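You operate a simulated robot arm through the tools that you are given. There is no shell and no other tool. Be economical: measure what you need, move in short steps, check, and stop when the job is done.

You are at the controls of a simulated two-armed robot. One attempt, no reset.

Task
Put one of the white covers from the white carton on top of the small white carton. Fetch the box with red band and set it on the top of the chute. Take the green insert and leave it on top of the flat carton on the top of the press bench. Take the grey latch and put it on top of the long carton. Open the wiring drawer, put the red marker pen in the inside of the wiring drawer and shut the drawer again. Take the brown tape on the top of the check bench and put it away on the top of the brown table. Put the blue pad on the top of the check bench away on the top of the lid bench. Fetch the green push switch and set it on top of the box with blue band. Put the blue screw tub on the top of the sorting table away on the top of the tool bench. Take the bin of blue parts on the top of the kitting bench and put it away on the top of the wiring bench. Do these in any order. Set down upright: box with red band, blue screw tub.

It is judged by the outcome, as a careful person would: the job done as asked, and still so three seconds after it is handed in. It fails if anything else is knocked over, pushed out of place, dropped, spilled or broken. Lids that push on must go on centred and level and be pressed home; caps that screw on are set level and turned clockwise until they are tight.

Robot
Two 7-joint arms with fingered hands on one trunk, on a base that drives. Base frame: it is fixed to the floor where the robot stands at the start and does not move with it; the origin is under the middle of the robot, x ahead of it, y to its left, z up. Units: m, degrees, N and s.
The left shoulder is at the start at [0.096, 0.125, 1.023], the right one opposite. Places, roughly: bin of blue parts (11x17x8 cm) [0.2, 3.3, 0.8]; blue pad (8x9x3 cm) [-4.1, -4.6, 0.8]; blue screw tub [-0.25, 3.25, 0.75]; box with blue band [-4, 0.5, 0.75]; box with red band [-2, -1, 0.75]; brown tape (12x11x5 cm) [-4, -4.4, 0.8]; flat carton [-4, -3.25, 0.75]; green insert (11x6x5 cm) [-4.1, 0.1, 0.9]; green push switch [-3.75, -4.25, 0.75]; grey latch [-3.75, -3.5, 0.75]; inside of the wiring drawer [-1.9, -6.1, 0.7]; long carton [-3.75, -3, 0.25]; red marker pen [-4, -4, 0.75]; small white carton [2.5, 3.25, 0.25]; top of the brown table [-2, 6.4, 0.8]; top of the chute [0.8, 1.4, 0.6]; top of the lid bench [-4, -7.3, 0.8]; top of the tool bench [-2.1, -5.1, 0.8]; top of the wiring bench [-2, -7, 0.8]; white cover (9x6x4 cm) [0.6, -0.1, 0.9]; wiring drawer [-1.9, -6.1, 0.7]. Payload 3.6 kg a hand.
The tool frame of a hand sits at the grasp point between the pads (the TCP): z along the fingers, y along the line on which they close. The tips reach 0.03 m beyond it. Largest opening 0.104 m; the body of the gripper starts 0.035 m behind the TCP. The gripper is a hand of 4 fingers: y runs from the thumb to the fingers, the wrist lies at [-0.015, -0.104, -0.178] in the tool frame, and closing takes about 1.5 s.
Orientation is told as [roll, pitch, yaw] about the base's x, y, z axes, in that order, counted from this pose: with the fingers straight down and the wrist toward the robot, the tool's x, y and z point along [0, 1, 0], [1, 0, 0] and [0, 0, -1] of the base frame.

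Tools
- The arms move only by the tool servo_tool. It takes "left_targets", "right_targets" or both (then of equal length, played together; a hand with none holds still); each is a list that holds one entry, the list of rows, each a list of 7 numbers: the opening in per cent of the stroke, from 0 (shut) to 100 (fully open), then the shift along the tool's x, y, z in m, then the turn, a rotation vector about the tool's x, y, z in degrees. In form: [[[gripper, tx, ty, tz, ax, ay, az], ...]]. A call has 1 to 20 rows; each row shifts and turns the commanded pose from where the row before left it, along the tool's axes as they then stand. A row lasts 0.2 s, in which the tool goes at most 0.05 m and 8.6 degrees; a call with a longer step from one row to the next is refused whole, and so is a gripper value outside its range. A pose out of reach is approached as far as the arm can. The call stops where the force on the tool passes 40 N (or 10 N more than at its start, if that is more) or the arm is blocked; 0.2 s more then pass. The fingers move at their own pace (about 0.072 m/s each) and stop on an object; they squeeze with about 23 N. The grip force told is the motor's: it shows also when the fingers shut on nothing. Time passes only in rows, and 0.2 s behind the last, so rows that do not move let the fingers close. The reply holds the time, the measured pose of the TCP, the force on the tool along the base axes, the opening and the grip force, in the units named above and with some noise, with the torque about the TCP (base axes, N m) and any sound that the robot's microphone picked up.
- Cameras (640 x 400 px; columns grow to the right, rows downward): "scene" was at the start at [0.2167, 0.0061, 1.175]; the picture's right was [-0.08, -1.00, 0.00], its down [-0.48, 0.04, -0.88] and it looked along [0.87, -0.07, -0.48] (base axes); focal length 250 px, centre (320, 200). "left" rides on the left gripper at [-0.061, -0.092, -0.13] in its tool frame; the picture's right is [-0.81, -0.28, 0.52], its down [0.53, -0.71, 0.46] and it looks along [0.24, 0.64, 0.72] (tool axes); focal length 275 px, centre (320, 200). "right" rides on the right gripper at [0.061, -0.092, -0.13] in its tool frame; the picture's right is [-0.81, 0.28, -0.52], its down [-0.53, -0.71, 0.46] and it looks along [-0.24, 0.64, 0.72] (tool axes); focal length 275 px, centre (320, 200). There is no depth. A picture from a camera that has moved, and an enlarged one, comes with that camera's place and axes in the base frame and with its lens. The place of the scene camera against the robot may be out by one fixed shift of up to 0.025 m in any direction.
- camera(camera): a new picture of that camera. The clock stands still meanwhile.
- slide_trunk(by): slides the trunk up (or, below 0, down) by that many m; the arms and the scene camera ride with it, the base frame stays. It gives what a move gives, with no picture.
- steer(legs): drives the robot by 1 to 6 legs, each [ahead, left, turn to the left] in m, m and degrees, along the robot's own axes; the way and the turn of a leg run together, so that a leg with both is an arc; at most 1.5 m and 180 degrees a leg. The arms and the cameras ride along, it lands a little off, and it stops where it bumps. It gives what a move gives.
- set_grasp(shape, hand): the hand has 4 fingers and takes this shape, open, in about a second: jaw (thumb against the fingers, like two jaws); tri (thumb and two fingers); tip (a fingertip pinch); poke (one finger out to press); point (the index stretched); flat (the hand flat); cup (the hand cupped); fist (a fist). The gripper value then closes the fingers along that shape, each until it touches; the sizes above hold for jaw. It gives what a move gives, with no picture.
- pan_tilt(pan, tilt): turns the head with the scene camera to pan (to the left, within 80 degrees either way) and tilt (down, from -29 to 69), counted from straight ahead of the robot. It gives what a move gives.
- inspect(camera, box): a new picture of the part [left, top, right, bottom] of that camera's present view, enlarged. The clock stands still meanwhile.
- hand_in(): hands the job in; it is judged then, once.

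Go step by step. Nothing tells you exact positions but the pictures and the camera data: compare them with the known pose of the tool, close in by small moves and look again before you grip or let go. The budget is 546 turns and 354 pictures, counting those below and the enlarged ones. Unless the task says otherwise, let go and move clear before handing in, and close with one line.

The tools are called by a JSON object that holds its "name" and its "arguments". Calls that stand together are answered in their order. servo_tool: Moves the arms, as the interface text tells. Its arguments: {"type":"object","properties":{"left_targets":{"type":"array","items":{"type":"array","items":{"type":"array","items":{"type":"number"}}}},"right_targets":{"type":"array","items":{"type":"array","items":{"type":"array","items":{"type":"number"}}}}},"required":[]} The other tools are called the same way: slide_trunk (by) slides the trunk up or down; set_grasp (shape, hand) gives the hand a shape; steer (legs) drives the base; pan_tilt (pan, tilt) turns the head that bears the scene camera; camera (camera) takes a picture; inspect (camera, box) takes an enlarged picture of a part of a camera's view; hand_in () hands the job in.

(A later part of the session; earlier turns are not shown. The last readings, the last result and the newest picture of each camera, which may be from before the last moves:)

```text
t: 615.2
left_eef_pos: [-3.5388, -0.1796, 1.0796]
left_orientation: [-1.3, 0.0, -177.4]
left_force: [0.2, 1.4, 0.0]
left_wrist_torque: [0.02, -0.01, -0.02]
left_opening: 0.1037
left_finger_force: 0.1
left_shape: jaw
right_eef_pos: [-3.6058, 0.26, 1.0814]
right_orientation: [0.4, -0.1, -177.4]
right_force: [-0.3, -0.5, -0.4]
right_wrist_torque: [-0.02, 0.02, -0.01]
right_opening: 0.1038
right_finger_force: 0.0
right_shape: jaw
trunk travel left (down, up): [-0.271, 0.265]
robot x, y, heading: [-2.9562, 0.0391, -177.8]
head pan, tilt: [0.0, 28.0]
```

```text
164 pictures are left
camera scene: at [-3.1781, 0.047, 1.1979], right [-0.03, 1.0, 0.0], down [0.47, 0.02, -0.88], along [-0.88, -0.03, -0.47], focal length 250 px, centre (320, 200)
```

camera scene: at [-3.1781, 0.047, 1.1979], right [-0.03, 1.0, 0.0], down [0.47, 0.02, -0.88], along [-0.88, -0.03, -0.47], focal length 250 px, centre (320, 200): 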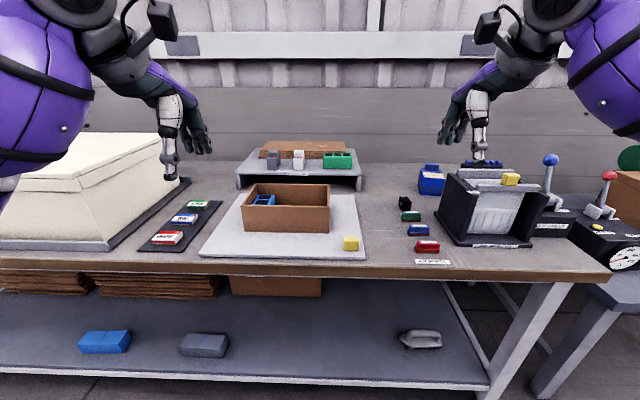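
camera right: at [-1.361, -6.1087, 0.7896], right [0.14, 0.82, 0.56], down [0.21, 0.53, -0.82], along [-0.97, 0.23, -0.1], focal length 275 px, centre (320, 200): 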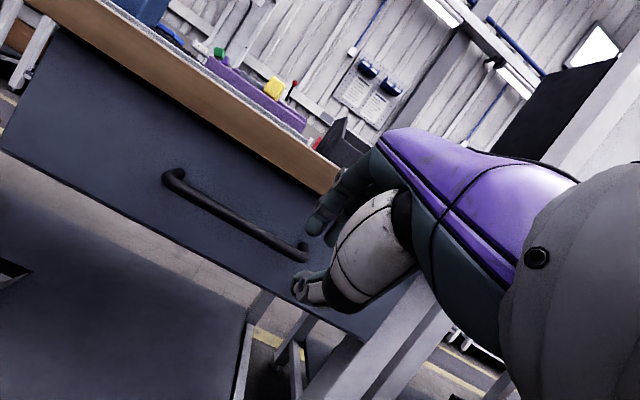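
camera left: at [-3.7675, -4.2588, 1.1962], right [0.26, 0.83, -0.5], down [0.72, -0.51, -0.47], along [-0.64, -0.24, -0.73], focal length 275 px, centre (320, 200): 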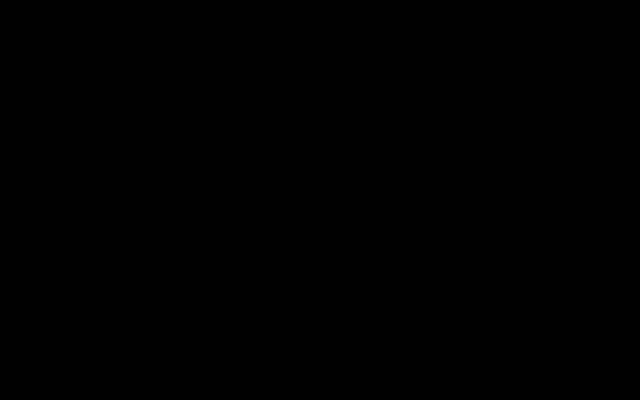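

{"name": "inspect", "arguments": {"camera": "scene", "box": [220, 120, 480, 270]}}

{"name": "camera", "arguments": {"camera": "right"}}

```text
2.46 times, centred on (350, 195) of scene
camera zoom: at [-3.1781, 0.047, 1.1979], right [-0.03, 1.0, 0.0], down [0.47, 0.02, -0.88], along [-0.88, -0.03, -0.47], focal length 616 px, centre (246, 212)
```

zoom: 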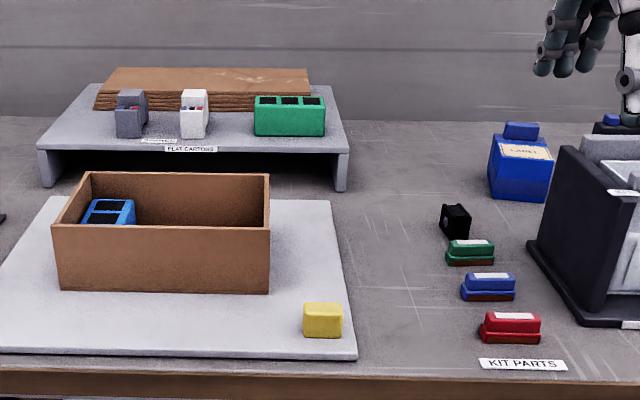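

```text
162 pictures are left
camera right: at [-3.5127, 0.2058, 1.2114], right [-0.31, 0.8, 0.51], down [0.69, 0.56, -0.46], along [-0.66, 0.21, -0.73], focal length 275 px, centre (320, 200)
```

right: 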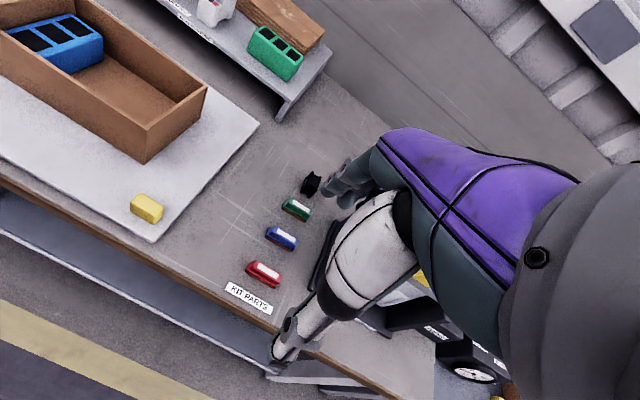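

The green insert stands on the riser at about (-4.05, 0.084), top z ≈ 0.90. I'll raise the left hand out of the way and drive close for the right hand.

{"name": "servo_tool", "arguments": {"left_targets": [[[100, 0, 0, -0.04, 0, 0, 0], [100, 0, 0, -0.04, 0, 0, 0], [100, 0, -0.02, -0.04, 0, 0, 0], [100, 0, -0.03, -0.02, 0, 0, 0]]], "right_targets": [[[100, 0, -0.03, 0, 0, 0, 0], [100, 0, -0.03, 0, 0, 0, 0], [100, 0, 0, 0, 0, 0, 0], [100, 0, 0, 0, 0, 0, 0]]]}}

{"name": "steer", "arguments": {"legs": [[0, 0.08, -2], [0.35, 0, 0]]}}

{"name": "camera", "arguments": {"camera": "right"}}

{"name": "camera", "arguments": {"camera": "scene"}}

```text
t: 616.2
left_eef_pos: [-3.4867, -0.1799, 1.2186]
left_orientation: [-1.4, -0.1, -177.3]
left_force: [0.4, 0.2, 0.1]
left_wrist_torque: [-0.01, -0.01, -0.01]
left_opening: 0.1039
left_finger_force: 0.1
left_shape: jaw
right_eef_pos: [-3.5474, 0.2627, 1.0817]
right_orientation: [0.3, 0.0, -177.3]
right_force: [0.1, -0.4, -0.1]
right_wrist_torque: [-0.01, 0.0, -0.02]
right_opening: 0.1037
right_finger_force: 0.2
right_shape: jaw
trunk travel left (down, up): [-0.271, 0.265]
robot x, y, heading: [-2.9584, 0.0431, -178.1]
head pan, tilt: [0.0, 28.0]
```

```text
t: 619.2
left_eef_pos: [-3.8475, -0.2482, 1.2173]
left_orientation: [-1.4, 0.0, -178.9]
left_force: [-0.6, -0.6, -0.3]
left_wrist_torque: [-0.01, 0.02, 0.02]
left_opening: 0.1038
left_finger_force: 0.1
left_shape: jaw
right_eef_pos: [-3.8948, 0.1973, 1.0808]
right_orientation: [0.5, 0.0, -178.8]
right_force: [-0.5, 0.0, -0.2]
right_wrist_torque: [-0.03, -0.04, 0.0]
right_opening: 0.1039
right_finger_force: 0.0
right_shape: jaw
trunk travel left (down, up): [-0.271, 0.265]
robot x, y, heading: [-3.3077, -0.0448, -179.7]
head pan, tilt: [0.0, 28.0]
```

```text
161 pictures are left
camera right: at [-3.8019, 0.14, 1.2113], right [-0.29, 0.81, 0.51], down [0.7, 0.54, -0.46], along [-0.65, 0.23, -0.73], focal length 275 px, centre (320, 200)
```

right: 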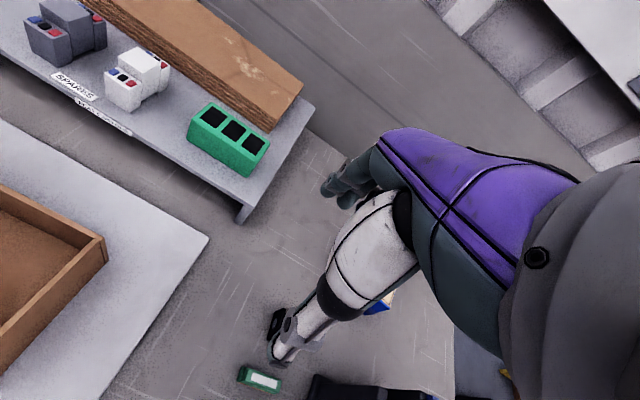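

```text
160 pictures are left
camera scene: at [-3.5313, -0.0291, 1.1977], right [-0.01, 1.0, 0.0], down [0.47, 0.0, -0.88], along [-0.88, -0.01, -0.47], focal length 250 px, centre (320, 200)
```

scene: 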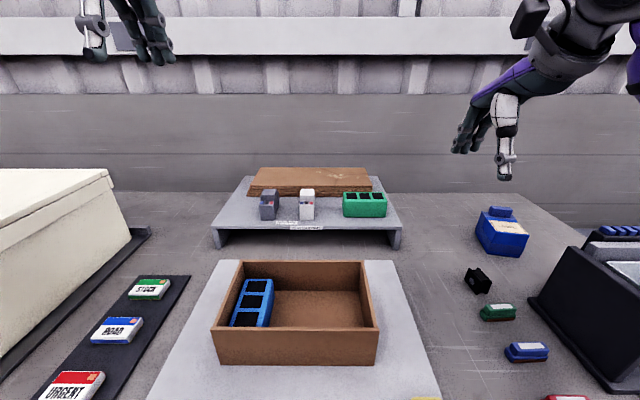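

I'll move the right hand toward the insert and check how far it can reach.

{"name": "servo_tool", "arguments": {"right_targets": [[[100, 0.022, 0.028, 0, 0, 0, 0], [100, 0.022, 0.03, 0, 0, 0, 0], [100, 0.022, 0.03, 0, 0, 0, 0], [100, 0.022, 0.03, 0.01, 0, 0, 0], [100, 0.022, 0.033, 0.02, 0, 0, 0], [100, 0.018, 0.033, 0.02, 0, 0, 0], [100, 0, 0, 0, 0, 0, 0]]]}}

{"name": "camera", "arguments": {"camera": "right"}}

{"name": "camera", "arguments": {"camera": "scene"}}

```text
t: 620.8
left_eef_pos: [-3.8454, -0.2464, 1.2191]
left_orientation: [-1.3, 0.0, -178.9]
left_force: [-0.3, 0.8, 0.7]
left_wrist_torque: [-0.04, -0.01, 0.03]
left_opening: 0.1037
left_finger_force: 0.1
left_shape: jaw
right_eef_pos: [-4.0758, 0.0675, 1.034]
right_orientation: [0.4, -0.2, -178.9]
right_force: [-0.2, 0.1, -0.6]
right_wrist_torque: [-0.03, -0.01, -0.01]
right_opening: 0.1037
right_finger_force: 0.0
right_shape: jaw
trunk travel left (down, up): [-0.271, 0.265]
robot x, y, heading: [-3.3099, -0.0432, -179.7]
head pan, tilt: [0.0, 28.0]
```

```text
159 pictures are left
camera right: at [-3.9829, 0.0097, 1.1634], right [-0.29, 0.81, 0.51], down [0.7, 0.54, -0.46], along [-0.65, 0.23, -0.73], focal length 275 px, centre (320, 200)
```

right: 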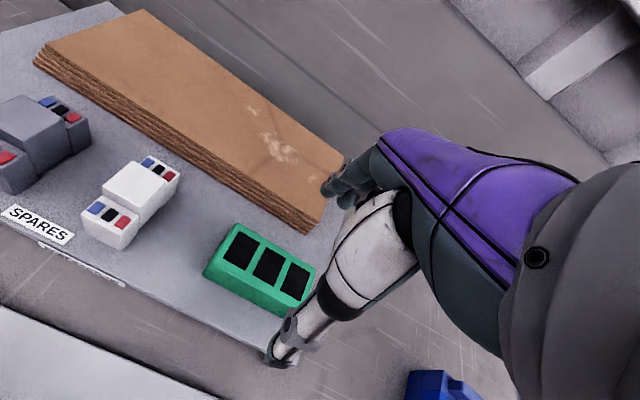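

```text
158 pictures are left
camera scene: at [-3.5305, -0.0283, 1.1979], right [-0.01, 1.0, 0.0], down [0.47, 0.0, -0.88], along [-0.88, -0.01, -0.47], focal length 250 px, centre (320, 200)
```

scene: 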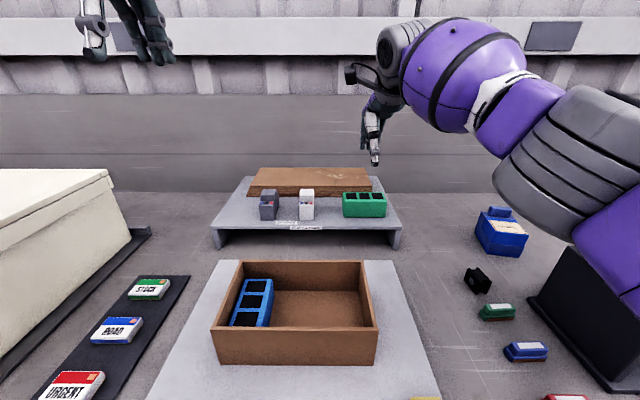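

The insert is at (-4.112, 0.069), top z 0.88, with about 2.5 cm free behind it. I'll move forward 3.5 cm with an 80 % opening.

{"name": "servo_tool", "arguments": {"right_targets": [[[80, -0.001, 0.018, 0, 0, 0, 0], [80, 0, 0.018, 0, 0, 0, 0], [80, 0, 0, 0.02, 0, 0, 0], [80, 0, 0, 0.02, 0, 0, 0], [80, 0, 0, 0.02, 0, 0, 0], [80, 0, 0, 0, 0, 0, 0]]]}}

{"name": "camera", "arguments": {"camera": "right"}}

```text
t: 622.2
left_eef_pos: [-3.8467, -0.2491, 1.2173]
left_orientation: [-1.5, -0.2, -178.8]
left_force: [0.3, -0.2, 0.9]
left_wrist_torque: [0.01, 0.01, -0.01]
left_opening: 0.1038
left_finger_force: 0.0
left_shape: jaw
right_eef_pos: [-4.084, 0.0658, 0.9727]
right_orientation: [0.4, 0.0, -178.9]
right_force: [-0.2, 0.2, -0.6]
right_wrist_torque: [0.03, 0.0, -0.03]
right_opening: 0.0834
right_finger_force: 0.0
right_shape: jaw
right hand out of reach, approached as far as the arm can: row 1, 2
trunk travel left (down, up): [-0.271, 0.265]
robot x, y, heading: [-3.3107, -0.04, -179.6]
head pan, tilt: [0.0, 28.0]
```

```text
157 pictures are left
camera right: at [-3.9913, 0.0092, 1.1028], right [-0.29, 0.81, 0.51], down [0.7, 0.54, -0.46], along [-0.65, 0.23, -0.73], focal length 275 px, centre (320, 200)
```

right: 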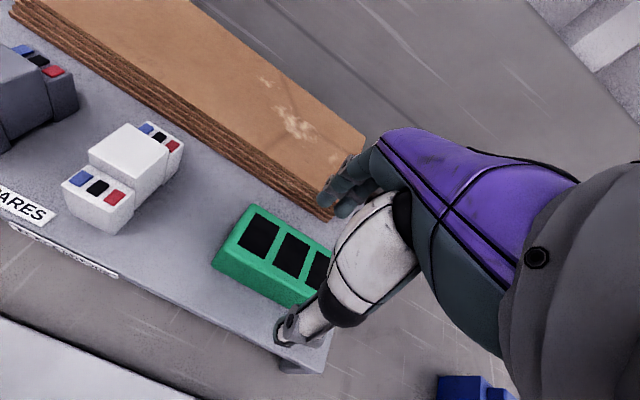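

{"name": "steer", "arguments": {"legs": [[0.03, 0, 0]]}}

{"name": "camera", "arguments": {"camera": "right"}}

```text
t: 623.0
left_eef_pos: [-3.876, -0.2481, 1.2187]
left_orientation: [-1.4, 0.0, -179.0]
left_force: [-0.2, -0.4, -0.5]
left_wrist_torque: [0.03, -0.02, 0.02]
left_opening: 0.1039
left_finger_force: 0.1
left_shape: jaw
right_eef_pos: [-4.1145, 0.0678, 0.9718]
right_orientation: [0.4, 0.0, -178.8]
right_force: [0.3, 0.3, -0.5]
right_wrist_torque: [-0.03, -0.01, 0.01]
right_opening: 0.0835
right_finger_force: 0.0
right_shape: jaw
trunk travel left (down, up): [-0.271, 0.265]
robot x, y, heading: [-3.3402, -0.0431, -179.4]
head pan, tilt: [0.0, 28.0]
```

```text
156 pictures are left
camera right: at [-4.0215, 0.0093, 1.1023], right [-0.29, 0.81, 0.51], down [0.7, 0.54, -0.46], along [-0.65, 0.23, -0.73], focal length 275 px, centre (320, 200)
```

right: 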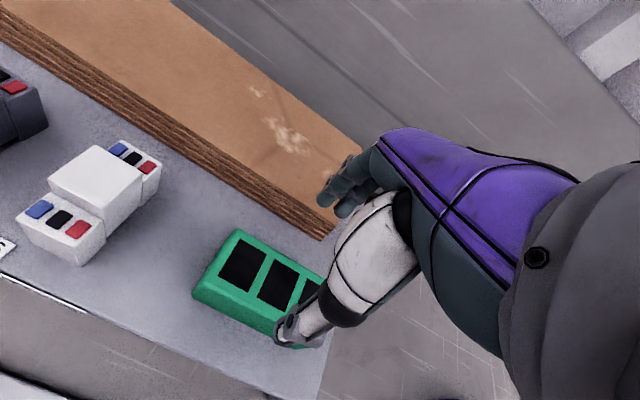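

Centred over the insert. Descending and closing.

{"name": "servo_tool", "arguments": {"right_targets": [[[80, -0.003, -0.004, 0.025, 0, 0, 0], [80, 0, 0, 0.025, 0, 0, 0], [80, 0, 0, 0.025, 0, 0, 0], [80, 0, 0, 0.02, 0, 0, 0], [80, 0, 0, 0.01, 0, 0, 0], [40, 0, 0, 0, 0, 0, 0], [0, 0, 0, 0, 0, 0, 0], [0, 0, 0, 0, 0, 0, 0], [0, 0, 0, 0, 0, 0, 0], [0, 0, 0, 0, 0, 0, 0]]]}}

{"name": "camera", "arguments": {"camera": "right"}}

```text
t: 625.2
left_eef_pos: [-3.8746, -0.2479, 1.218]
left_orientation: [-1.4, 0.0, -178.9]
left_force: [-0.2, 0.7, 0.3]
left_wrist_torque: [0.02, 0.02, -0.01]
left_opening: 0.1036
left_finger_force: 0.0
left_shape: jaw
right_eef_pos: [-4.1099, 0.068, 0.868]
right_orientation: [0.5, -0.1, -178.8]
right_force: [-0.2, 0.8, 8.5]
right_wrist_torque: [-0.04, -0.05, 0.04]
right_opening: 0.0499
right_finger_force: 23.3
right_shape: jaw
trunk travel left (down, up): [-0.271, 0.265]
robot x, y, heading: [-3.3394, -0.0394, -179.5]
head pan, tilt: [0.0, 28.0]
```

```text
155 pictures are left
camera right: at [-4.0153, 0.0111, 0.9993], right [-0.29, 0.81, 0.51], down [0.7, 0.54, -0.46], along [-0.65, 0.23, -0.72], focal length 275 px, centre (320, 200)
```

right: 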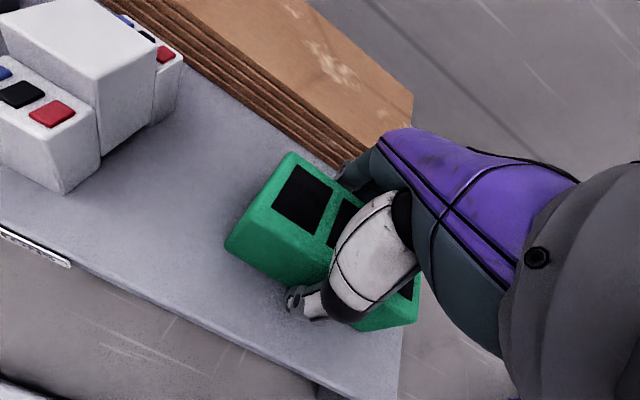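

The insert is gripped. I'll lift, pull it in, back away, and go south to the press bench.

{"name": "servo_tool", "arguments": {"right_targets": [[[0, 0, 0, -0.02, 0, 0, 0], [0, 0, 0, -0.04, 0, 0, 0], [0, 0, 0, -0.04, 0, 0, 0], [0, 0, -0.02, -0.04, 0, 0, 0], [0, 0, -0.03, -0.02, 0, 0, 0], [0, 0, -0.04, 0, 0, 0, 0], [0, 0, -0.04, 0, 0, 0, 0], [0, 0, -0.04, 0, 0, 0, 0], [0, 0, -0.04, 0, 0, 0, 0], [0, 0, 0, 0, 0, 0, 0]]]}}

{"name": "steer", "arguments": {"legs": [[-0.45, 0, 0], [0, 1.5, 0], [0, 1.5, 0], [0, 0.1, 0]]}}

{"name": "pan_tilt", "arguments": {"pan": 0, "tilt": 33}}

{"name": "camera", "arguments": {"camera": "scene"}}

{"name": "camera", "arguments": {"camera": "right"}}

```text
t: 627.4
left_eef_pos: [-3.8756, -0.2484, 1.2175]
left_orientation: [-1.4, 0.0, -178.9]
left_force: [0.7, 0.1, 1.1]
left_wrist_torque: [0.01, -0.01, -0.02]
left_opening: 0.1039
left_finger_force: 0.0
left_shape: jaw
right_eef_pos: [-3.8985, 0.0757, 1.0249]
right_orientation: [0.4, 0.0, -178.9]
right_force: [-0.7, -0.5, -0.8]
right_wrist_torque: [0.02, 0.02, 0.01]
right_opening: 0.0497
right_finger_force: 22.8
right_shape: jaw
trunk travel left (down, up): [-0.271, 0.265]
robot x, y, heading: [-3.3355, -0.0418, -179.7]
head pan, tilt: [0.0, 28.0]
```

```text
t: 644.9
left_eef_pos: [-3.2949, -3.365, 1.2178]
left_orientation: [-1.5, -0.1, -176.2]
left_force: [0.1, -0.1, 0.2]
left_wrist_torque: [0.04, -0.03, 0.01]
left_opening: 0.1039
left_finger_force: 0.0
left_shape: jaw
right_eef_pos: [-3.3334, -3.0436, 1.0244]
right_orientation: [0.3, 0.1, -176.2]
right_force: [0.1, -0.9, -0.9]
right_wrist_torque: [0.05, 0.01, -0.02]
right_opening: 0.0499
right_finger_force: 23.3
right_shape: jaw
trunk travel left (down, up): [-0.271, 0.265]
robot x, y, heading: [-2.7713, -3.1302, -176.9]
head pan, tilt: [0.0, 28.0]
```

```text
t: 645.6
left_eef_pos: [-3.2948, -3.3648, 1.2183]
left_orientation: [-1.4, -0.1, -176.1]
left_force: [-0.1, -0.2, -0.5]
left_wrist_torque: [-0.01, 0.03, -0.04]
left_opening: 0.1036
left_finger_force: 0.0
left_shape: jaw
right_eef_pos: [-3.3341, -3.0431, 1.0251]
right_orientation: [0.4, 0.0, -176.1]
right_force: [-0.1, 0.5, -1.0]
right_wrist_torque: [-0.03, -0.01, -0.02]
right_opening: 0.0497
right_finger_force: 22.6
right_shape: jaw
trunk travel left (down, up): [-0.271, 0.265]
robot x, y, heading: [-2.7718, -3.1339, -176.8]
head pan, tilt: [0.0, 33.0]
```

```text
154 pictures are left
camera scene: at [-2.9872, -3.1309, 1.19], right [-0.06, 1.0, 0.0], down [0.54, 0.03, -0.84], along [-0.84, -0.05, -0.54], focal length 250 px, centre (320, 200)
```

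scene: 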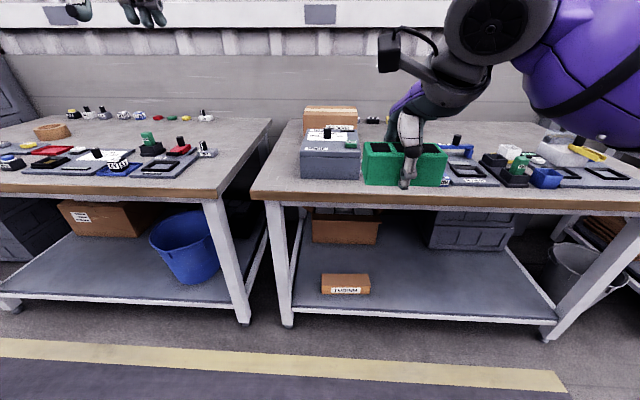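

```text
153 pictures are left
camera right: at [-3.2385, -3.0957, 1.1556], right [-0.33, 0.79, 0.51], down [0.68, 0.58, -0.46], along [-0.66, 0.19, -0.73], focal length 275 px, centre (320, 200)
```

right: 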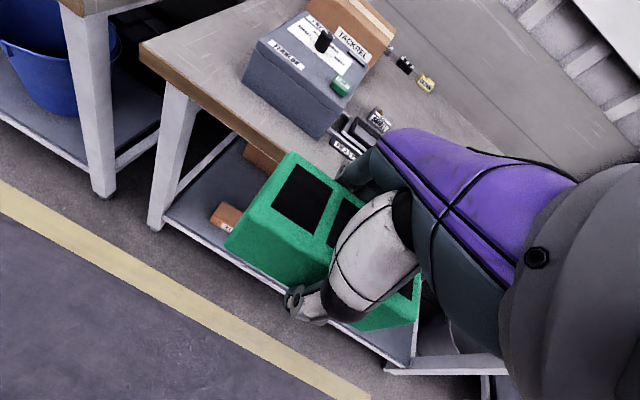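

The flat TACKREL carton stands behind the grey tester box. I'll drive closer and look down on it.

{"name": "servo_tool", "arguments": {"right_targets": [[[0, -0.03, -0.02, -0.02, 0, 0, 0], [0, -0.03, -0.02, -0.02, 0, 0, 0], [0, -0.03, -0.02, -0.02, 0, 0, 0], [0, -0.02, 0, -0.02, 0, 0, 0]]]}}

{"name": "steer", "arguments": {"legs": [[0.4, 0, -3]]}}

{"name": "camera", "arguments": {"camera": "scene"}}

{"name": "camera", "arguments": {"camera": "right"}}

```text
t: 646.6
left_eef_pos: [-3.2938, -3.3649, 1.2175]
left_orientation: [-1.4, -0.1, -176.0]
left_force: [0.5, -0.1, -0.2]
left_wrist_torque: [0.03, -0.03, 0.02]
left_opening: 0.104
left_finger_force: 0.1
left_shape: jaw
right_eef_pos: [-3.2814, -2.9284, 1.1031]
right_orientation: [0.3, 0.0, -176.0]
right_force: [-0.2, -0.2, -1.2]
right_wrist_torque: [0.01, 0.01, -0.02]
right_opening: 0.0497
right_finger_force: 22.6
right_shape: jaw
trunk travel left (down, up): [-0.271, 0.265]
robot x, y, heading: [-2.7714, -3.1325, -176.8]
head pan, tilt: [0.0, 33.0]
```

```text
t: 649.0
left_eef_pos: [-3.7015, -3.3473, 1.2173]
left_orientation: [-1.4, 0.0, -179.3]
left_force: [-0.6, 0.3, -0.4]
left_wrist_torque: [0.01, 0.02, 0.02]
left_opening: 0.1037
left_finger_force: 0.1
left_shape: jaw
right_eef_pos: [-3.6632, -2.9095, 1.1037]
right_orientation: [0.3, 0.0, -179.3]
right_force: [-0.1, -0.3, -0.6]
right_wrist_torque: [0.03, -0.01, 0.02]
right_opening: 0.0498
right_finger_force: 23.4
right_shape: jaw
trunk travel left (down, up): [-0.271, 0.265]
robot x, y, heading: [-3.1661, -3.1426, 180.1]
head pan, tilt: [0.0, 33.0]
```

```text
152 pictures are left
camera scene: at [-3.3826, -3.1299, 1.1899], right [0.0, 1.0, 0.0], down [0.55, 0.0, -0.84], along [-0.84, 0.0, -0.55], focal length 250 px, centre (320, 200)
```

scene: 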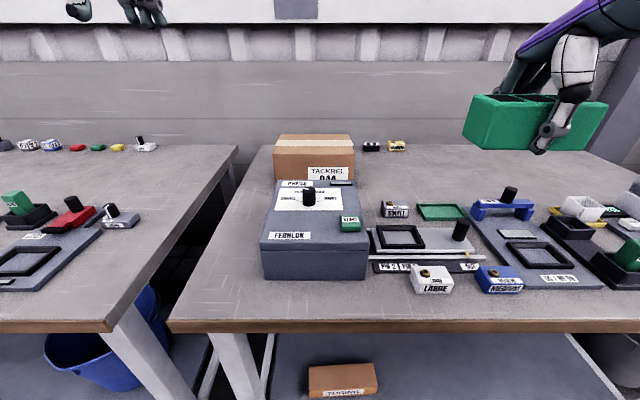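

```text
151 pictures are left
camera right: at [-3.5717, -2.9684, 1.2343], right [-0.29, 0.81, 0.51], down [0.71, 0.54, -0.46], along [-0.65, 0.23, -0.73], focal length 275 px, centre (320, 200)
```

right: 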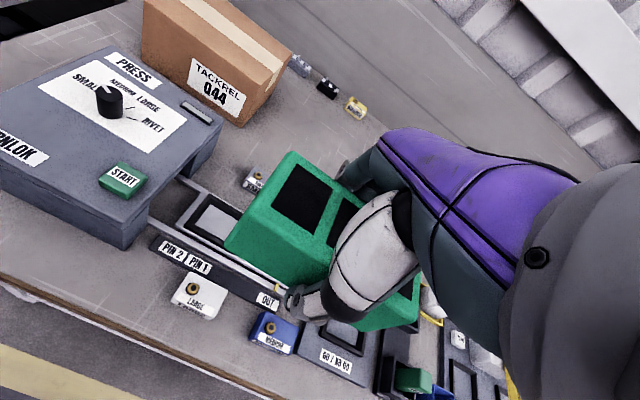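

The flat carton's top is about z 0.905, its front face at x ≈ -4.015, and it is centred at y ≈ -3.17. I'll move in and bring the insert over it.

{"name": "steer", "arguments": {"legs": [[0, 0.15, 0], [0.165, 0, 0]]}}

{"name": "slide_trunk", "arguments": {"by": 0.06}}

{"name": "servo_tool", "arguments": {"right_targets": [[[0, 0.022, 0.035, 0, 0, 0, 0], [0, 0.022, 0.036, 0, 0, 0, 0], [0, 0.022, 0.036, 0, 0, 0, 0], [0, 0.022, 0.036, 0, 0, 0, 0], [0, 0.022, 0.036, 0, 0, 0, 0], [0, 0, 0.036, 0.02, 0, 0, 0], [0, 0, 0, 0.03, 0, 0, 0], [0, 0, 0, 0.03, 0, 0, 0], [0, 0, 0, 0, 0, 0, 0]]]}}

{"name": "camera", "arguments": {"camera": "scene"}}

{"name": "camera", "arguments": {"camera": "right"}}

```text
t: 651.4
left_eef_pos: [-3.8642, -3.4981, 1.2186]
left_orientation: [-1.4, 0.0, -179.2]
left_force: [0.3, -0.1, 0.3]
left_wrist_torque: [-0.01, -0.01, 0.01]
left_opening: 0.1037
left_finger_force: 0.0
left_shape: jaw
right_eef_pos: [-3.8265, -3.0609, 1.1032]
right_orientation: [0.5, -0.1, -179.2]
right_force: [-0.5, 0.6, 0.2]
right_wrist_torque: [-0.02, -0.03, 0.0]
right_opening: 0.0498
right_finger_force: 23.0
right_shape: jaw
trunk travel left (down, up): [-0.271, 0.265]
robot x, y, heading: [-3.3244, -3.2933, -179.8]
head pan, tilt: [0.0, 33.0]
```

```text
t: 652.4
left_eef_pos: [-3.863, -3.498, 1.2772]
left_orientation: [-1.5, 0.1, -179.3]
left_force: [-0.3, -0.1, -0.2]
left_wrist_torque: [0.03, 0.04, 0.0]
left_opening: 0.1038
left_finger_force: 0.0
left_shape: jaw
right_eef_pos: [-3.8265, -3.0625, 1.1633]
right_orientation: [0.5, 0.0, -179.2]
right_force: [0.2, 0.3, -0.5]
right_wrist_torque: [-0.02, -0.02, -0.01]
right_opening: 0.0496
right_finger_force: 23.1
right_shape: jaw
trunk travel left (down, up): [-0.331, 0.205]
robot x, y, heading: [-3.3233, -3.2915, -180.1]
head pan, tilt: [0.0, 33.0]
```

```text
t: 654.4
left_eef_pos: [-3.8631, -3.4981, 1.2777]
left_orientation: [-1.4, -0.1, -179.2]
left_force: [0.8, 0.7, -0.2]
left_wrist_torque: [0.01, 0.01, 0.0]
left_opening: 0.1037
left_finger_force: 0.1
left_shape: jaw
right_eef_pos: [-4.0391, -3.1762, 1.0859]
right_orientation: [0.4, -0.2, -179.2]
right_force: [-0.4, 0.3, 0.1]
right_wrist_torque: [0.01, 0.0, 0.02]
right_opening: 0.0497
right_finger_force: 22.9
right_shape: jaw
trunk travel left (down, up): [-0.331, 0.205]
robot x, y, heading: [-3.3292, -3.2918, -180.0]
head pan, tilt: [0.0, 33.0]
```

```text
150 pictures are left
camera scene: at [-3.5308, -3.2807, 1.2482], right [0.0, 1.0, 0.0], down [0.54, 0.0, -0.84], along [-0.84, 0.0, -0.54], focal length 250 px, centre (320, 200)
```

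scene: 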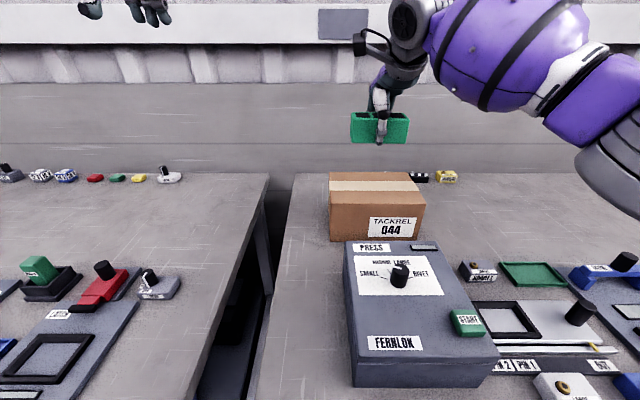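

```text
149 pictures are left
camera right: at [-3.9466, -3.2341, 1.2168], right [-0.29, 0.81, 0.51], down [0.71, 0.54, -0.46], along [-0.65, 0.23, -0.73], focal length 275 px, centre (320, 200)
```

right: 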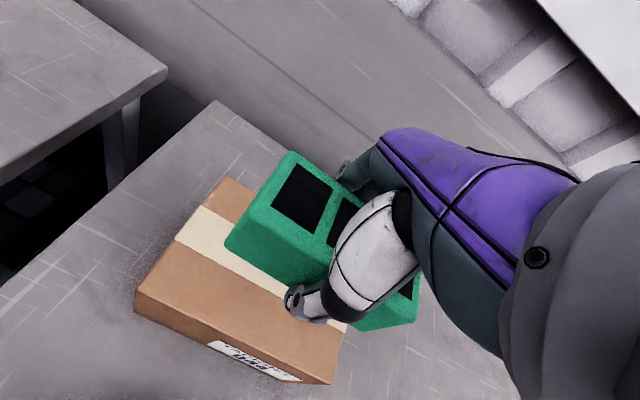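

The carton's top is z ≈ 0.90, spanning x -4.0 to -4.17 and y -3.275 to -3.06. I'll move 2 cm forward and lower the insert onto it.

{"name": "servo_tool", "arguments": {"right_targets": [[[0, 0, 0.012, 0.02, 0, 0, 0], [0, 0, 0.012, 0.03, 0, 0, 0], [0, -0.003, 0, 0.03, 0, 0, 0], [0, 0, 0, 0.025, 0, 0, 0], [0, 0, 0, 0.015, 0, 0, 0], [0, 0, 0, 0.01, 0, 0, 0], [0, 0, 0, 0.006, 0, 0, 0], [0, 0, 0, 0.005, 0, 0, 0], [0, 0, 0, 0.005, 0, 0, 0], [0, 0, 0, 0.005, 0, 0, 0], [0, 0, 0, 0.005, 0, 0, 0], [0, 0, 0, 0, 0, 0, 0]]]}}

{"name": "camera", "arguments": {"camera": "right"}}

{"name": "inspect", "arguments": {"camera": "scene", "box": [280, 80, 500, 280]}}

```text
t: 656.5
left_eef_pos: [-3.8619, -3.4984, 1.2781]
left_orientation: [-1.4, -0.1, -179.2]
left_force: [0.4, -0.2, 0.3]
left_wrist_torque: [0.02, -0.06, -0.01]
left_opening: 0.1036
left_finger_force: 0.0
left_shape: jaw
right_eef_pos: [-4.0657, -3.174, 0.9499]
right_orientation: [0.9, -1.3, -179.2]
right_force: [4.4, 1.6, 16.6]
right_wrist_torque: [0.02, -0.69, 0.06]
right_opening: 0.049
right_finger_force: 23.0
right_shape: jaw
trunk travel left (down, up): [-0.331, 0.205]
robot x, y, heading: [-3.3269, -3.2906, -179.8]
head pan, tilt: [0.0, 33.0]
stopped in row 10 (right hand): the force on the tool passed its limit (the readings are from after the stop); the commanded pose is now the measured one
```

```text
148 pictures are left
camera right: at [-3.971, -3.2306, 1.0803], right [-0.28, 0.81, 0.51], down [0.7, 0.54, -0.48], along [-0.66, 0.22, -0.72], focal length 275 px, centre (320, 200)
```

right: 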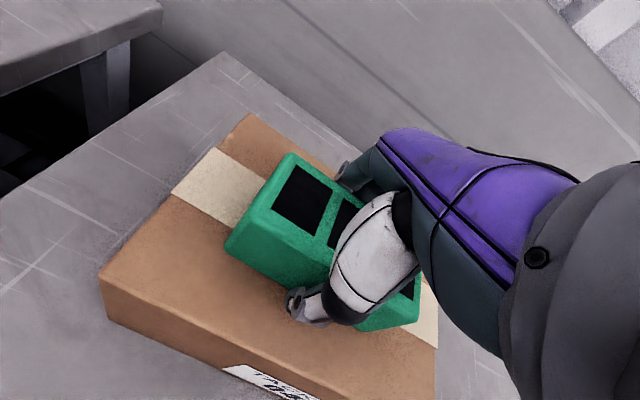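

```text
2.00 times, centred on (390, 180) of scene
camera zoom: at [-3.5303, -3.2804, 1.2482], right [0.0, 1.0, 0.0], down [0.54, 0.0, -0.84], along [-0.84, 0.0, -0.54], focal length 501 px, centre (180, 240)
```

zoom: 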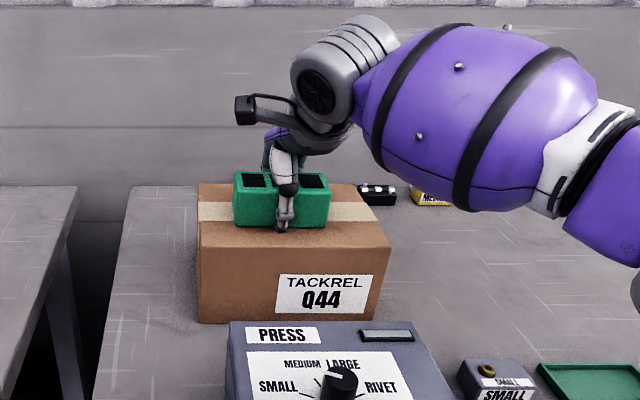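

The insert rests on the carton top. Releasing and rising.

{"name": "servo_tool", "arguments": {"right_targets": [[[0, 0, 0, -0.002, 0, 0, 0], [40, 0, 0, 0, 0, 0, 0], [70, 0, 0, 0, 0, 0, 0], [75, 0, 0, 0, 0, 0, 0], [75, 0, 0, -0.02, 0, 0, 0], [75, 0, 0, -0.03, 0, 0, 0], [75, 0, 0, -0.03, 0, 0, 0], [75, 0, -0.03, -0.03, 0, 0, 0], [75, 0, -0.04, 0, 0, 0, 0], [75, 0, -0.04, 0, 0, 0, 0], [75, 0, 0, 0, 0, 0, 0]]]}}

{"name": "camera", "arguments": {"camera": "scene"}}

{"name": "camera", "arguments": {"camera": "right"}}

```text
t: 658.9
left_eef_pos: [-3.8633, -3.4985, 1.278]
left_orientation: [-1.4, -0.1, -179.2]
left_force: [-0.8, -0.1, -0.4]
left_wrist_torque: [0.01, 0.0, -0.02]
left_opening: 0.1037
left_finger_force: 0.0
left_shape: jaw
right_eef_pos: [-3.9532, -3.1699, 1.0564]
right_orientation: [0.7, -0.8, -179.2]
right_force: [-0.5, -0.2, -0.7]
right_wrist_torque: [0.02, 0.01, 0.01]
right_opening: 0.0778
right_finger_force: 0.0
right_shape: jaw
trunk travel left (down, up): [-0.331, 0.205]
robot x, y, heading: [-3.3279, -3.2926, -180.2]
head pan, tilt: [0.0, 33.0]
```

```text
146 pictures are left
camera scene: at [-3.5314, -3.2808, 1.2481], right [0.0, 1.0, 0.0], down [0.55, 0.0, -0.84], along [-0.84, 0.0, -0.55], focal length 250 px, centre (320, 200)
```

scene: 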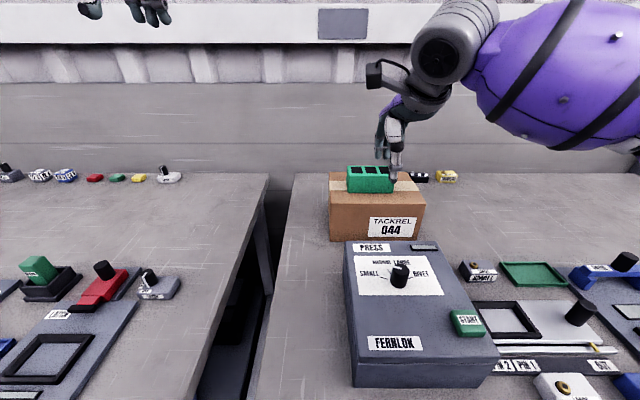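

```text
145 pictures are left
camera right: at [-3.8595, -3.2269, 1.1874], right [-0.28, 0.81, 0.51], down [0.7, 0.54, -0.47], along [-0.66, 0.23, -0.72], focal length 275 px, centre (320, 200)
```

right: 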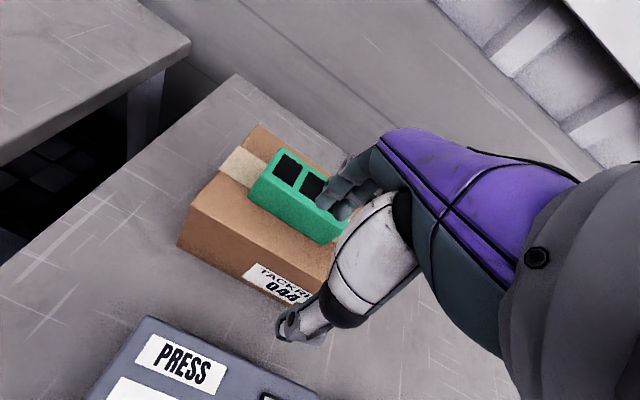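

The insert is on the flat carton. Next is the grey latch: I'll slide left so the right hand is above it.

{"name": "servo_tool", "arguments": {"right_targets": [[[100, 0, -0.04, -0.02, 0, 0, 0], [100, 0, -0.04, -0.02, 0, 0, 0], [100, 0, -0.02, 0, 0, 0, 0]]]}}

{"name": "steer", "arguments": {"legs": [[0, 0.47, 0]]}}

{"name": "camera", "arguments": {"camera": "right"}}

{"name": "camera", "arguments": {"camera": "scene"}}

```text
t: 659.7
left_eef_pos: [-3.8625, -3.4973, 1.2794]
left_orientation: [-1.4, -0.1, -179.2]
left_force: [0.0, 0.7, 0.3]
left_wrist_torque: [-0.01, 0.03, 0.02]
left_opening: 0.1039
left_finger_force: 0.1
left_shape: jaw
right_eef_pos: [-3.8538, -3.1671, 1.0962]
right_orientation: [0.7, -0.9, -179.3]
right_force: [-0.4, -0.2, 0.0]
right_wrist_torque: [0.01, 0.01, 0.02]
right_opening: 0.1041
right_finger_force: 0.0
right_shape: jaw
trunk travel left (down, up): [-0.331, 0.205]
robot x, y, heading: [-3.3234, -3.2945, -179.9]
head pan, tilt: [0.0, 33.0]
```

```text
t: 662.5
left_eef_pos: [-3.8591, -3.9693, 1.2786]
left_orientation: [-1.4, -0.1, -178.9]
left_force: [0.8, 1.1, -0.6]
left_wrist_torque: [-0.02, -0.01, 0.0]
left_opening: 0.1038
left_finger_force: 0.1
left_shape: jaw
right_eef_pos: [-3.8524, -3.6379, 1.0957]
right_orientation: [0.7, -0.8, -178.9]
right_force: [-0.3, -0.8, 0.4]
right_wrist_torque: [0.0, -0.04, -0.03]
right_opening: 0.104
right_finger_force: 0.1
right_shape: jaw
trunk travel left (down, up): [-0.331, 0.205]
robot x, y, heading: [-3.3241, -3.7666, -179.8]
head pan, tilt: [0.0, 33.0]
```

```text
144 pictures are left
camera right: at [-3.7582, -3.6961, 1.2258], right [-0.28, 0.81, 0.51], down [0.7, 0.54, -0.47], along [-0.66, 0.22, -0.72], focal length 275 px, centre (320, 200)
```

right: 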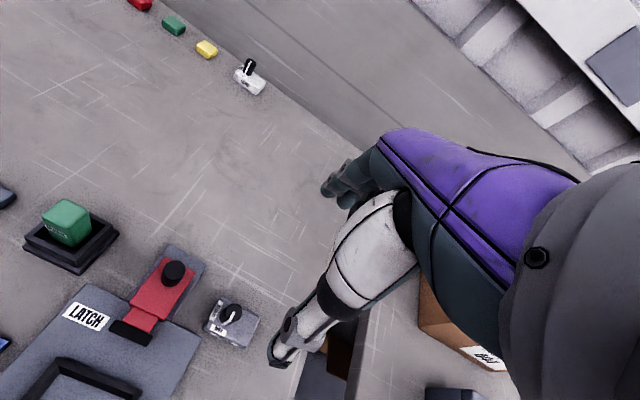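

```text
143 pictures are left
camera scene: at [-3.5293, -3.7507, 1.2482], right [-0.01, 1.0, 0.0], down [0.54, 0.0, -0.84], along [-0.84, -0.01, -0.54], focal length 250 px, centre (320, 200)
```

scene: 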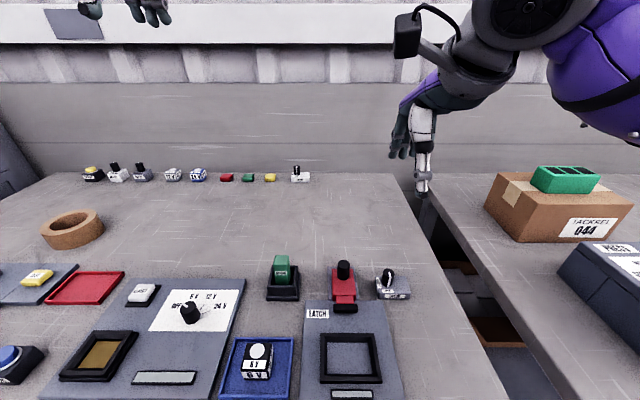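

{"name": "inspect", "arguments": {"camera": "scene", "box": [290, 240, 450, 330]}}

{"name": "inspect", "arguments": {"camera": "right", "box": [150, 250, 310, 380]}}

```text
4.00 times, centred on (370, 285) of scene
camera zoom: at [-3.5293, -3.7507, 1.2482], right [-0.01, 1.0, 0.0], down [0.54, 0.0, -0.84], along [-0.84, -0.01, -0.54], focal length 1002 px, centre (120, -140)
```

zoom: 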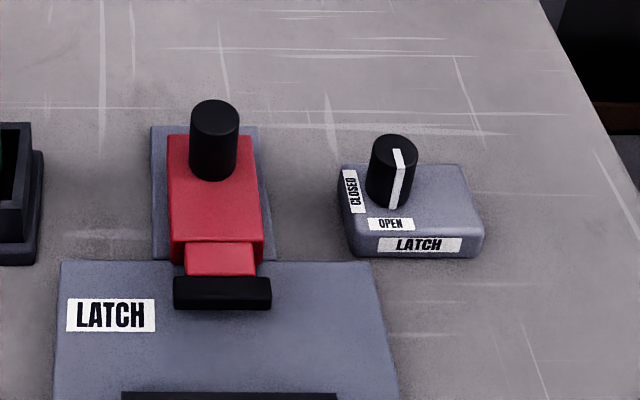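

```text
3.08 times, centred on (230, 315) of right
camera zoom: at [-3.7582, -3.6961, 1.2258], right [-0.28, 0.81, 0.51], down [0.7, 0.54, -0.47], along [-0.66, 0.22, -0.72], focal length 847 px, centre (597, -154)
```

zoom: 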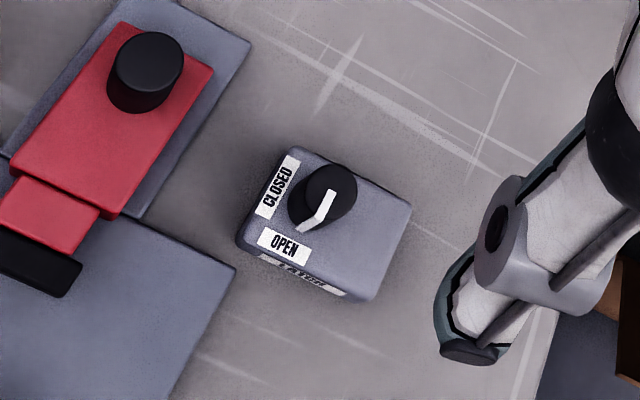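

The grey latch is centred near (-3.849, -3.620), about 5 cm deep and 6.5 cm wide. I'll come down over it.

{"name": "servo_tool", "arguments": {"right_targets": [[[85, -0.017, -0.002, 0.03, 0.8, 0, 0], [85, 0, 0, 0.04, 0, 0, 0], [85, 0, 0, 0.04, 0, 0, 0], [85, 0, 0, 0.04, 0, 0, 0], [85, 0, 0, 0.03, 0, 0, 0], [85, 0, 0, 0, 0, 0, 0]]]}}

{"name": "camera", "arguments": {"camera": "right"}}

```text
t: 663.9
left_eef_pos: [-3.8601, -3.9689, 1.278]
left_orientation: [-1.4, -0.1, -178.9]
left_force: [-0.3, -0.1, 0.3]
left_wrist_torque: [-0.02, 0.02, 0.03]
left_opening: 0.1038
left_finger_force: 0.0
left_shape: jaw
right_eef_pos: [-3.8521, -3.6244, 0.9161]
right_orientation: [0.7, 0.0, -179.0]
right_force: [0.4, 0.1, -0.4]
right_wrist_torque: [0.01, -0.01, -0.03]
right_opening: 0.0885
right_finger_force: 0.0
right_shape: jaw
trunk travel left (down, up): [-0.331, 0.205]
robot x, y, heading: [-3.3289, -3.7615, -179.6]
head pan, tilt: [0.0, 33.0]
```

```text
140 pictures are left
camera right: at [-3.7601, -3.6808, 1.0469], right [-0.29, 0.81, 0.51], down [0.7, 0.54, -0.46], along [-0.65, 0.22, -0.73], focal length 275 px, centre (320, 200)
```

right: 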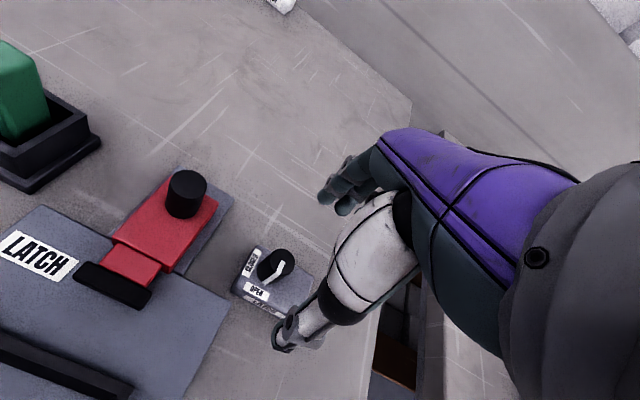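

{"name": "servo_tool", "arguments": {"right_targets": [[[85, 0, 0.002, 0.025, 0, 0, 0], [85, 0, 0, 0.025, 0, 0, 0], [85, 0, 0, 0.02, 0, 0, 0], [85, 0, 0, 0.012, 0, 0, 0], [40, 0, 0, 0, 0, 0, 0], [0, 0, 0, 0, 0, 0, 0], [0, 0, 0, 0, 0, 0, 0], [0, 0, 0, 0, 0, 0, 0], [0, 0, 0, 0, 0, 0, 0]]]}}

{"name": "camera", "arguments": {"camera": "right"}}

```text
t: 665.9
left_eef_pos: [-3.8604, -3.9686, 1.2792]
left_orientation: [-1.3, -0.1, -178.8]
left_force: [-0.4, 0.7, 0.0]
left_wrist_torque: [0.01, -0.02, -0.02]
left_opening: 0.1038
left_finger_force: 0.0
left_shape: jaw
right_eef_pos: [-3.8541, -3.6255, 0.8349]
right_orientation: [0.7, -0.1, -178.9]
right_force: [-0.6, -0.8, -0.2]
right_wrist_torque: [-0.04, 0.0, 0.02]
right_opening: 0.0389
right_finger_force: 22.4
right_shape: jaw
trunk travel left (down, up): [-0.331, 0.205]
robot x, y, heading: [-3.3244, -3.7626, -179.8]
head pan, tilt: [0.0, 33.0]
```

```text
139 pictures are left
camera right: at [-3.7615, -3.6824, 0.9654], right [-0.29, 0.81, 0.51], down [0.7, 0.54, -0.46], along [-0.65, 0.22, -0.73], focal length 275 px, centre (320, 200)
```

right: 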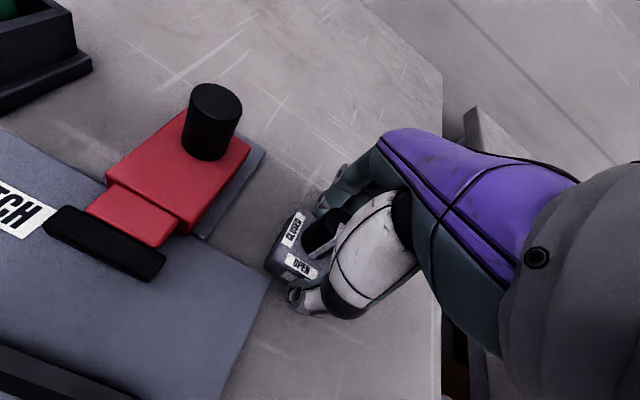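

The latch is held. I'll lift it, raise the left hand, back off, slide to face the TUBING carton, and crouch.

{"name": "servo_tool", "arguments": {"right_targets": [[[0, 0, 0, -0.02, 0, 0, 0], [0, 0, 0, -0.04, 0, 0, 0], [0, 0, 0, -0.04, 0, 0, 0], [0, 0, 0, -0.04, 0, 0, 0], [0, 0, 0, -0.04, 0, 0, 0], [0, 0, 0, 0, 0, 0, 0]]], "left_targets": [[[100, 0, 0, -0.03, 0, 0, 0], [100, 0, 0, -0.03, 0, 0, 0], [100, 0, 0, -0.03, 0, 0, 0], [100, 0, 0, -0.03, 0, 0, 0], [100, 0, 0, 0, 0, 0, 0], [100, 0, 0, 0, 0, 0, 0]]]}}

{"name": "steer", "arguments": {"legs": [[-0.4, 0, 0], [0, -0.56, 0]]}}

{"name": "slide_trunk", "arguments": {"by": -0.32}}

{"name": "pan_tilt", "arguments": {"pan": 0, "tilt": 40}}

{"name": "camera", "arguments": {"camera": "scene"}}

{"name": "camera", "arguments": {"camera": "right"}}

```text
t: 667.3
left_eef_pos: [-3.86, -3.9708, 1.3999]
left_orientation: [-1.2, 0.0, -179.0]
left_force: [0.8, 0.4, 0.9]
left_wrist_torque: [-0.02, 0.0, -0.02]
left_opening: 0.1038
left_finger_force: 0.1
left_shape: jaw
right_eef_pos: [-3.8547, -3.6236, 1.0138]
right_orientation: [0.8, 0.0, -178.9]
right_force: [-0.1, 0.2, -1.7]
right_wrist_torque: [0.0, 0.01, -0.02]
right_opening: 0.0385
right_finger_force: 23.1
right_shape: jaw
trunk travel left (down, up): [-0.331, 0.205]
robot x, y, heading: [-3.3256, -3.764, -179.3]
head pan, tilt: [0.0, 33.0]
```

```text
t: 672.6
left_eef_pos: [-3.4633, -3.406, 1.399]
left_orientation: [-1.4, 0.0, -179.1]
left_force: [-0.3, 0.1, 0.6]
left_wrist_torque: [-0.03, 0.01, -0.04]
left_opening: 0.104
left_finger_force: 0.3
left_shape: jaw
right_eef_pos: [-3.4553, -3.0594, 1.0138]
right_orientation: [0.7, 0.0, -179.2]
right_force: [-0.3, 0.5, -1.4]
right_wrist_torque: [0.01, -0.01, 0.01]
right_opening: 0.0387
right_finger_force: 22.8
right_shape: jaw
trunk travel left (down, up): [-0.331, 0.205]
robot x, y, heading: [-2.9293, -3.1993, -179.8]
head pan, tilt: [0.0, 33.0]
```

```text
t: 675.8
left_eef_pos: [-3.5949, -3.4078, 0.9645]
left_orientation: [-1.1, 13.4, -179.2]
left_force: [-0.2, -0.4, -0.1]
left_wrist_torque: [0.02, 0.01, -0.02]
left_opening: 0.1038
left_finger_force: 0.1
left_shape: jaw
right_eef_pos: [-3.4548, -3.0599, 0.6931]
right_orientation: [0.7, 0.0, -179.1]
right_force: [-0.3, -0.6, -0.3]
right_wrist_torque: [-0.04, 0.02, -0.02]
right_opening: 0.0387
right_finger_force: 23.5
right_shape: jaw
trunk travel left (down, up): [-0.011, 0.525]
robot x, y, heading: [-2.9271, -3.1987, -179.7]
head pan, tilt: [0.0, 33.0]
```

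```text
t: 676.4
left_eef_pos: [-3.5948, -3.407, 0.9645]
left_orientation: [-1.3, 13.3, -179.1]
left_force: [-0.4, 0.7, -0.4]
left_wrist_torque: [0.01, 0.01, 0.0]
left_opening: 0.1035
left_finger_force: 0.0
left_shape: jaw
right_eef_pos: [-3.4554, -3.0605, 0.6935]
right_orientation: [0.7, 0.0, -179.1]
right_force: [-0.1, 0.2, -0.6]
right_wrist_torque: [-0.04, -0.02, -0.01]
right_opening: 0.0386
right_finger_force: 22.9
right_shape: jaw
trunk travel left (down, up): [-0.011, 0.525]
robot x, y, heading: [-2.9289, -3.2024, -179.9]
head pan, tilt: [0.0, 40.0]
```

```text
138 pictures are left
camera scene: at [-3.223, -3.1877, 0.9078], right [0.0, 1.0, 0.0], down [0.64, 0.0, -0.77], along [-0.77, 0.0, -0.64], focal length 250 px, centre (320, 200)
```

scene: 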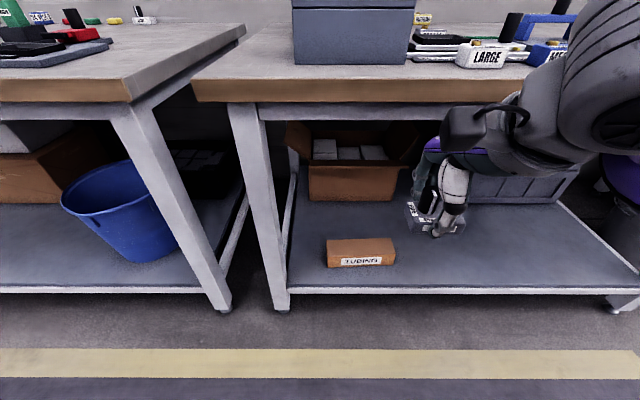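

```text
137 pictures are left
camera right: at [-3.3628, -3.1169, 0.8243], right [-0.29, 0.81, 0.51], down [0.7, 0.54, -0.46], along [-0.65, 0.22, -0.73], focal length 275 px, centre (320, 200)
```

right: 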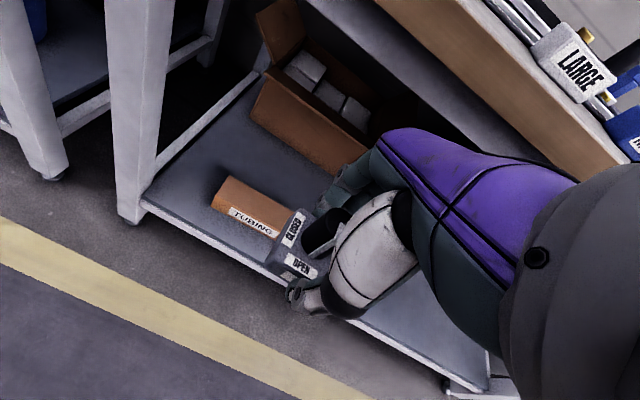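

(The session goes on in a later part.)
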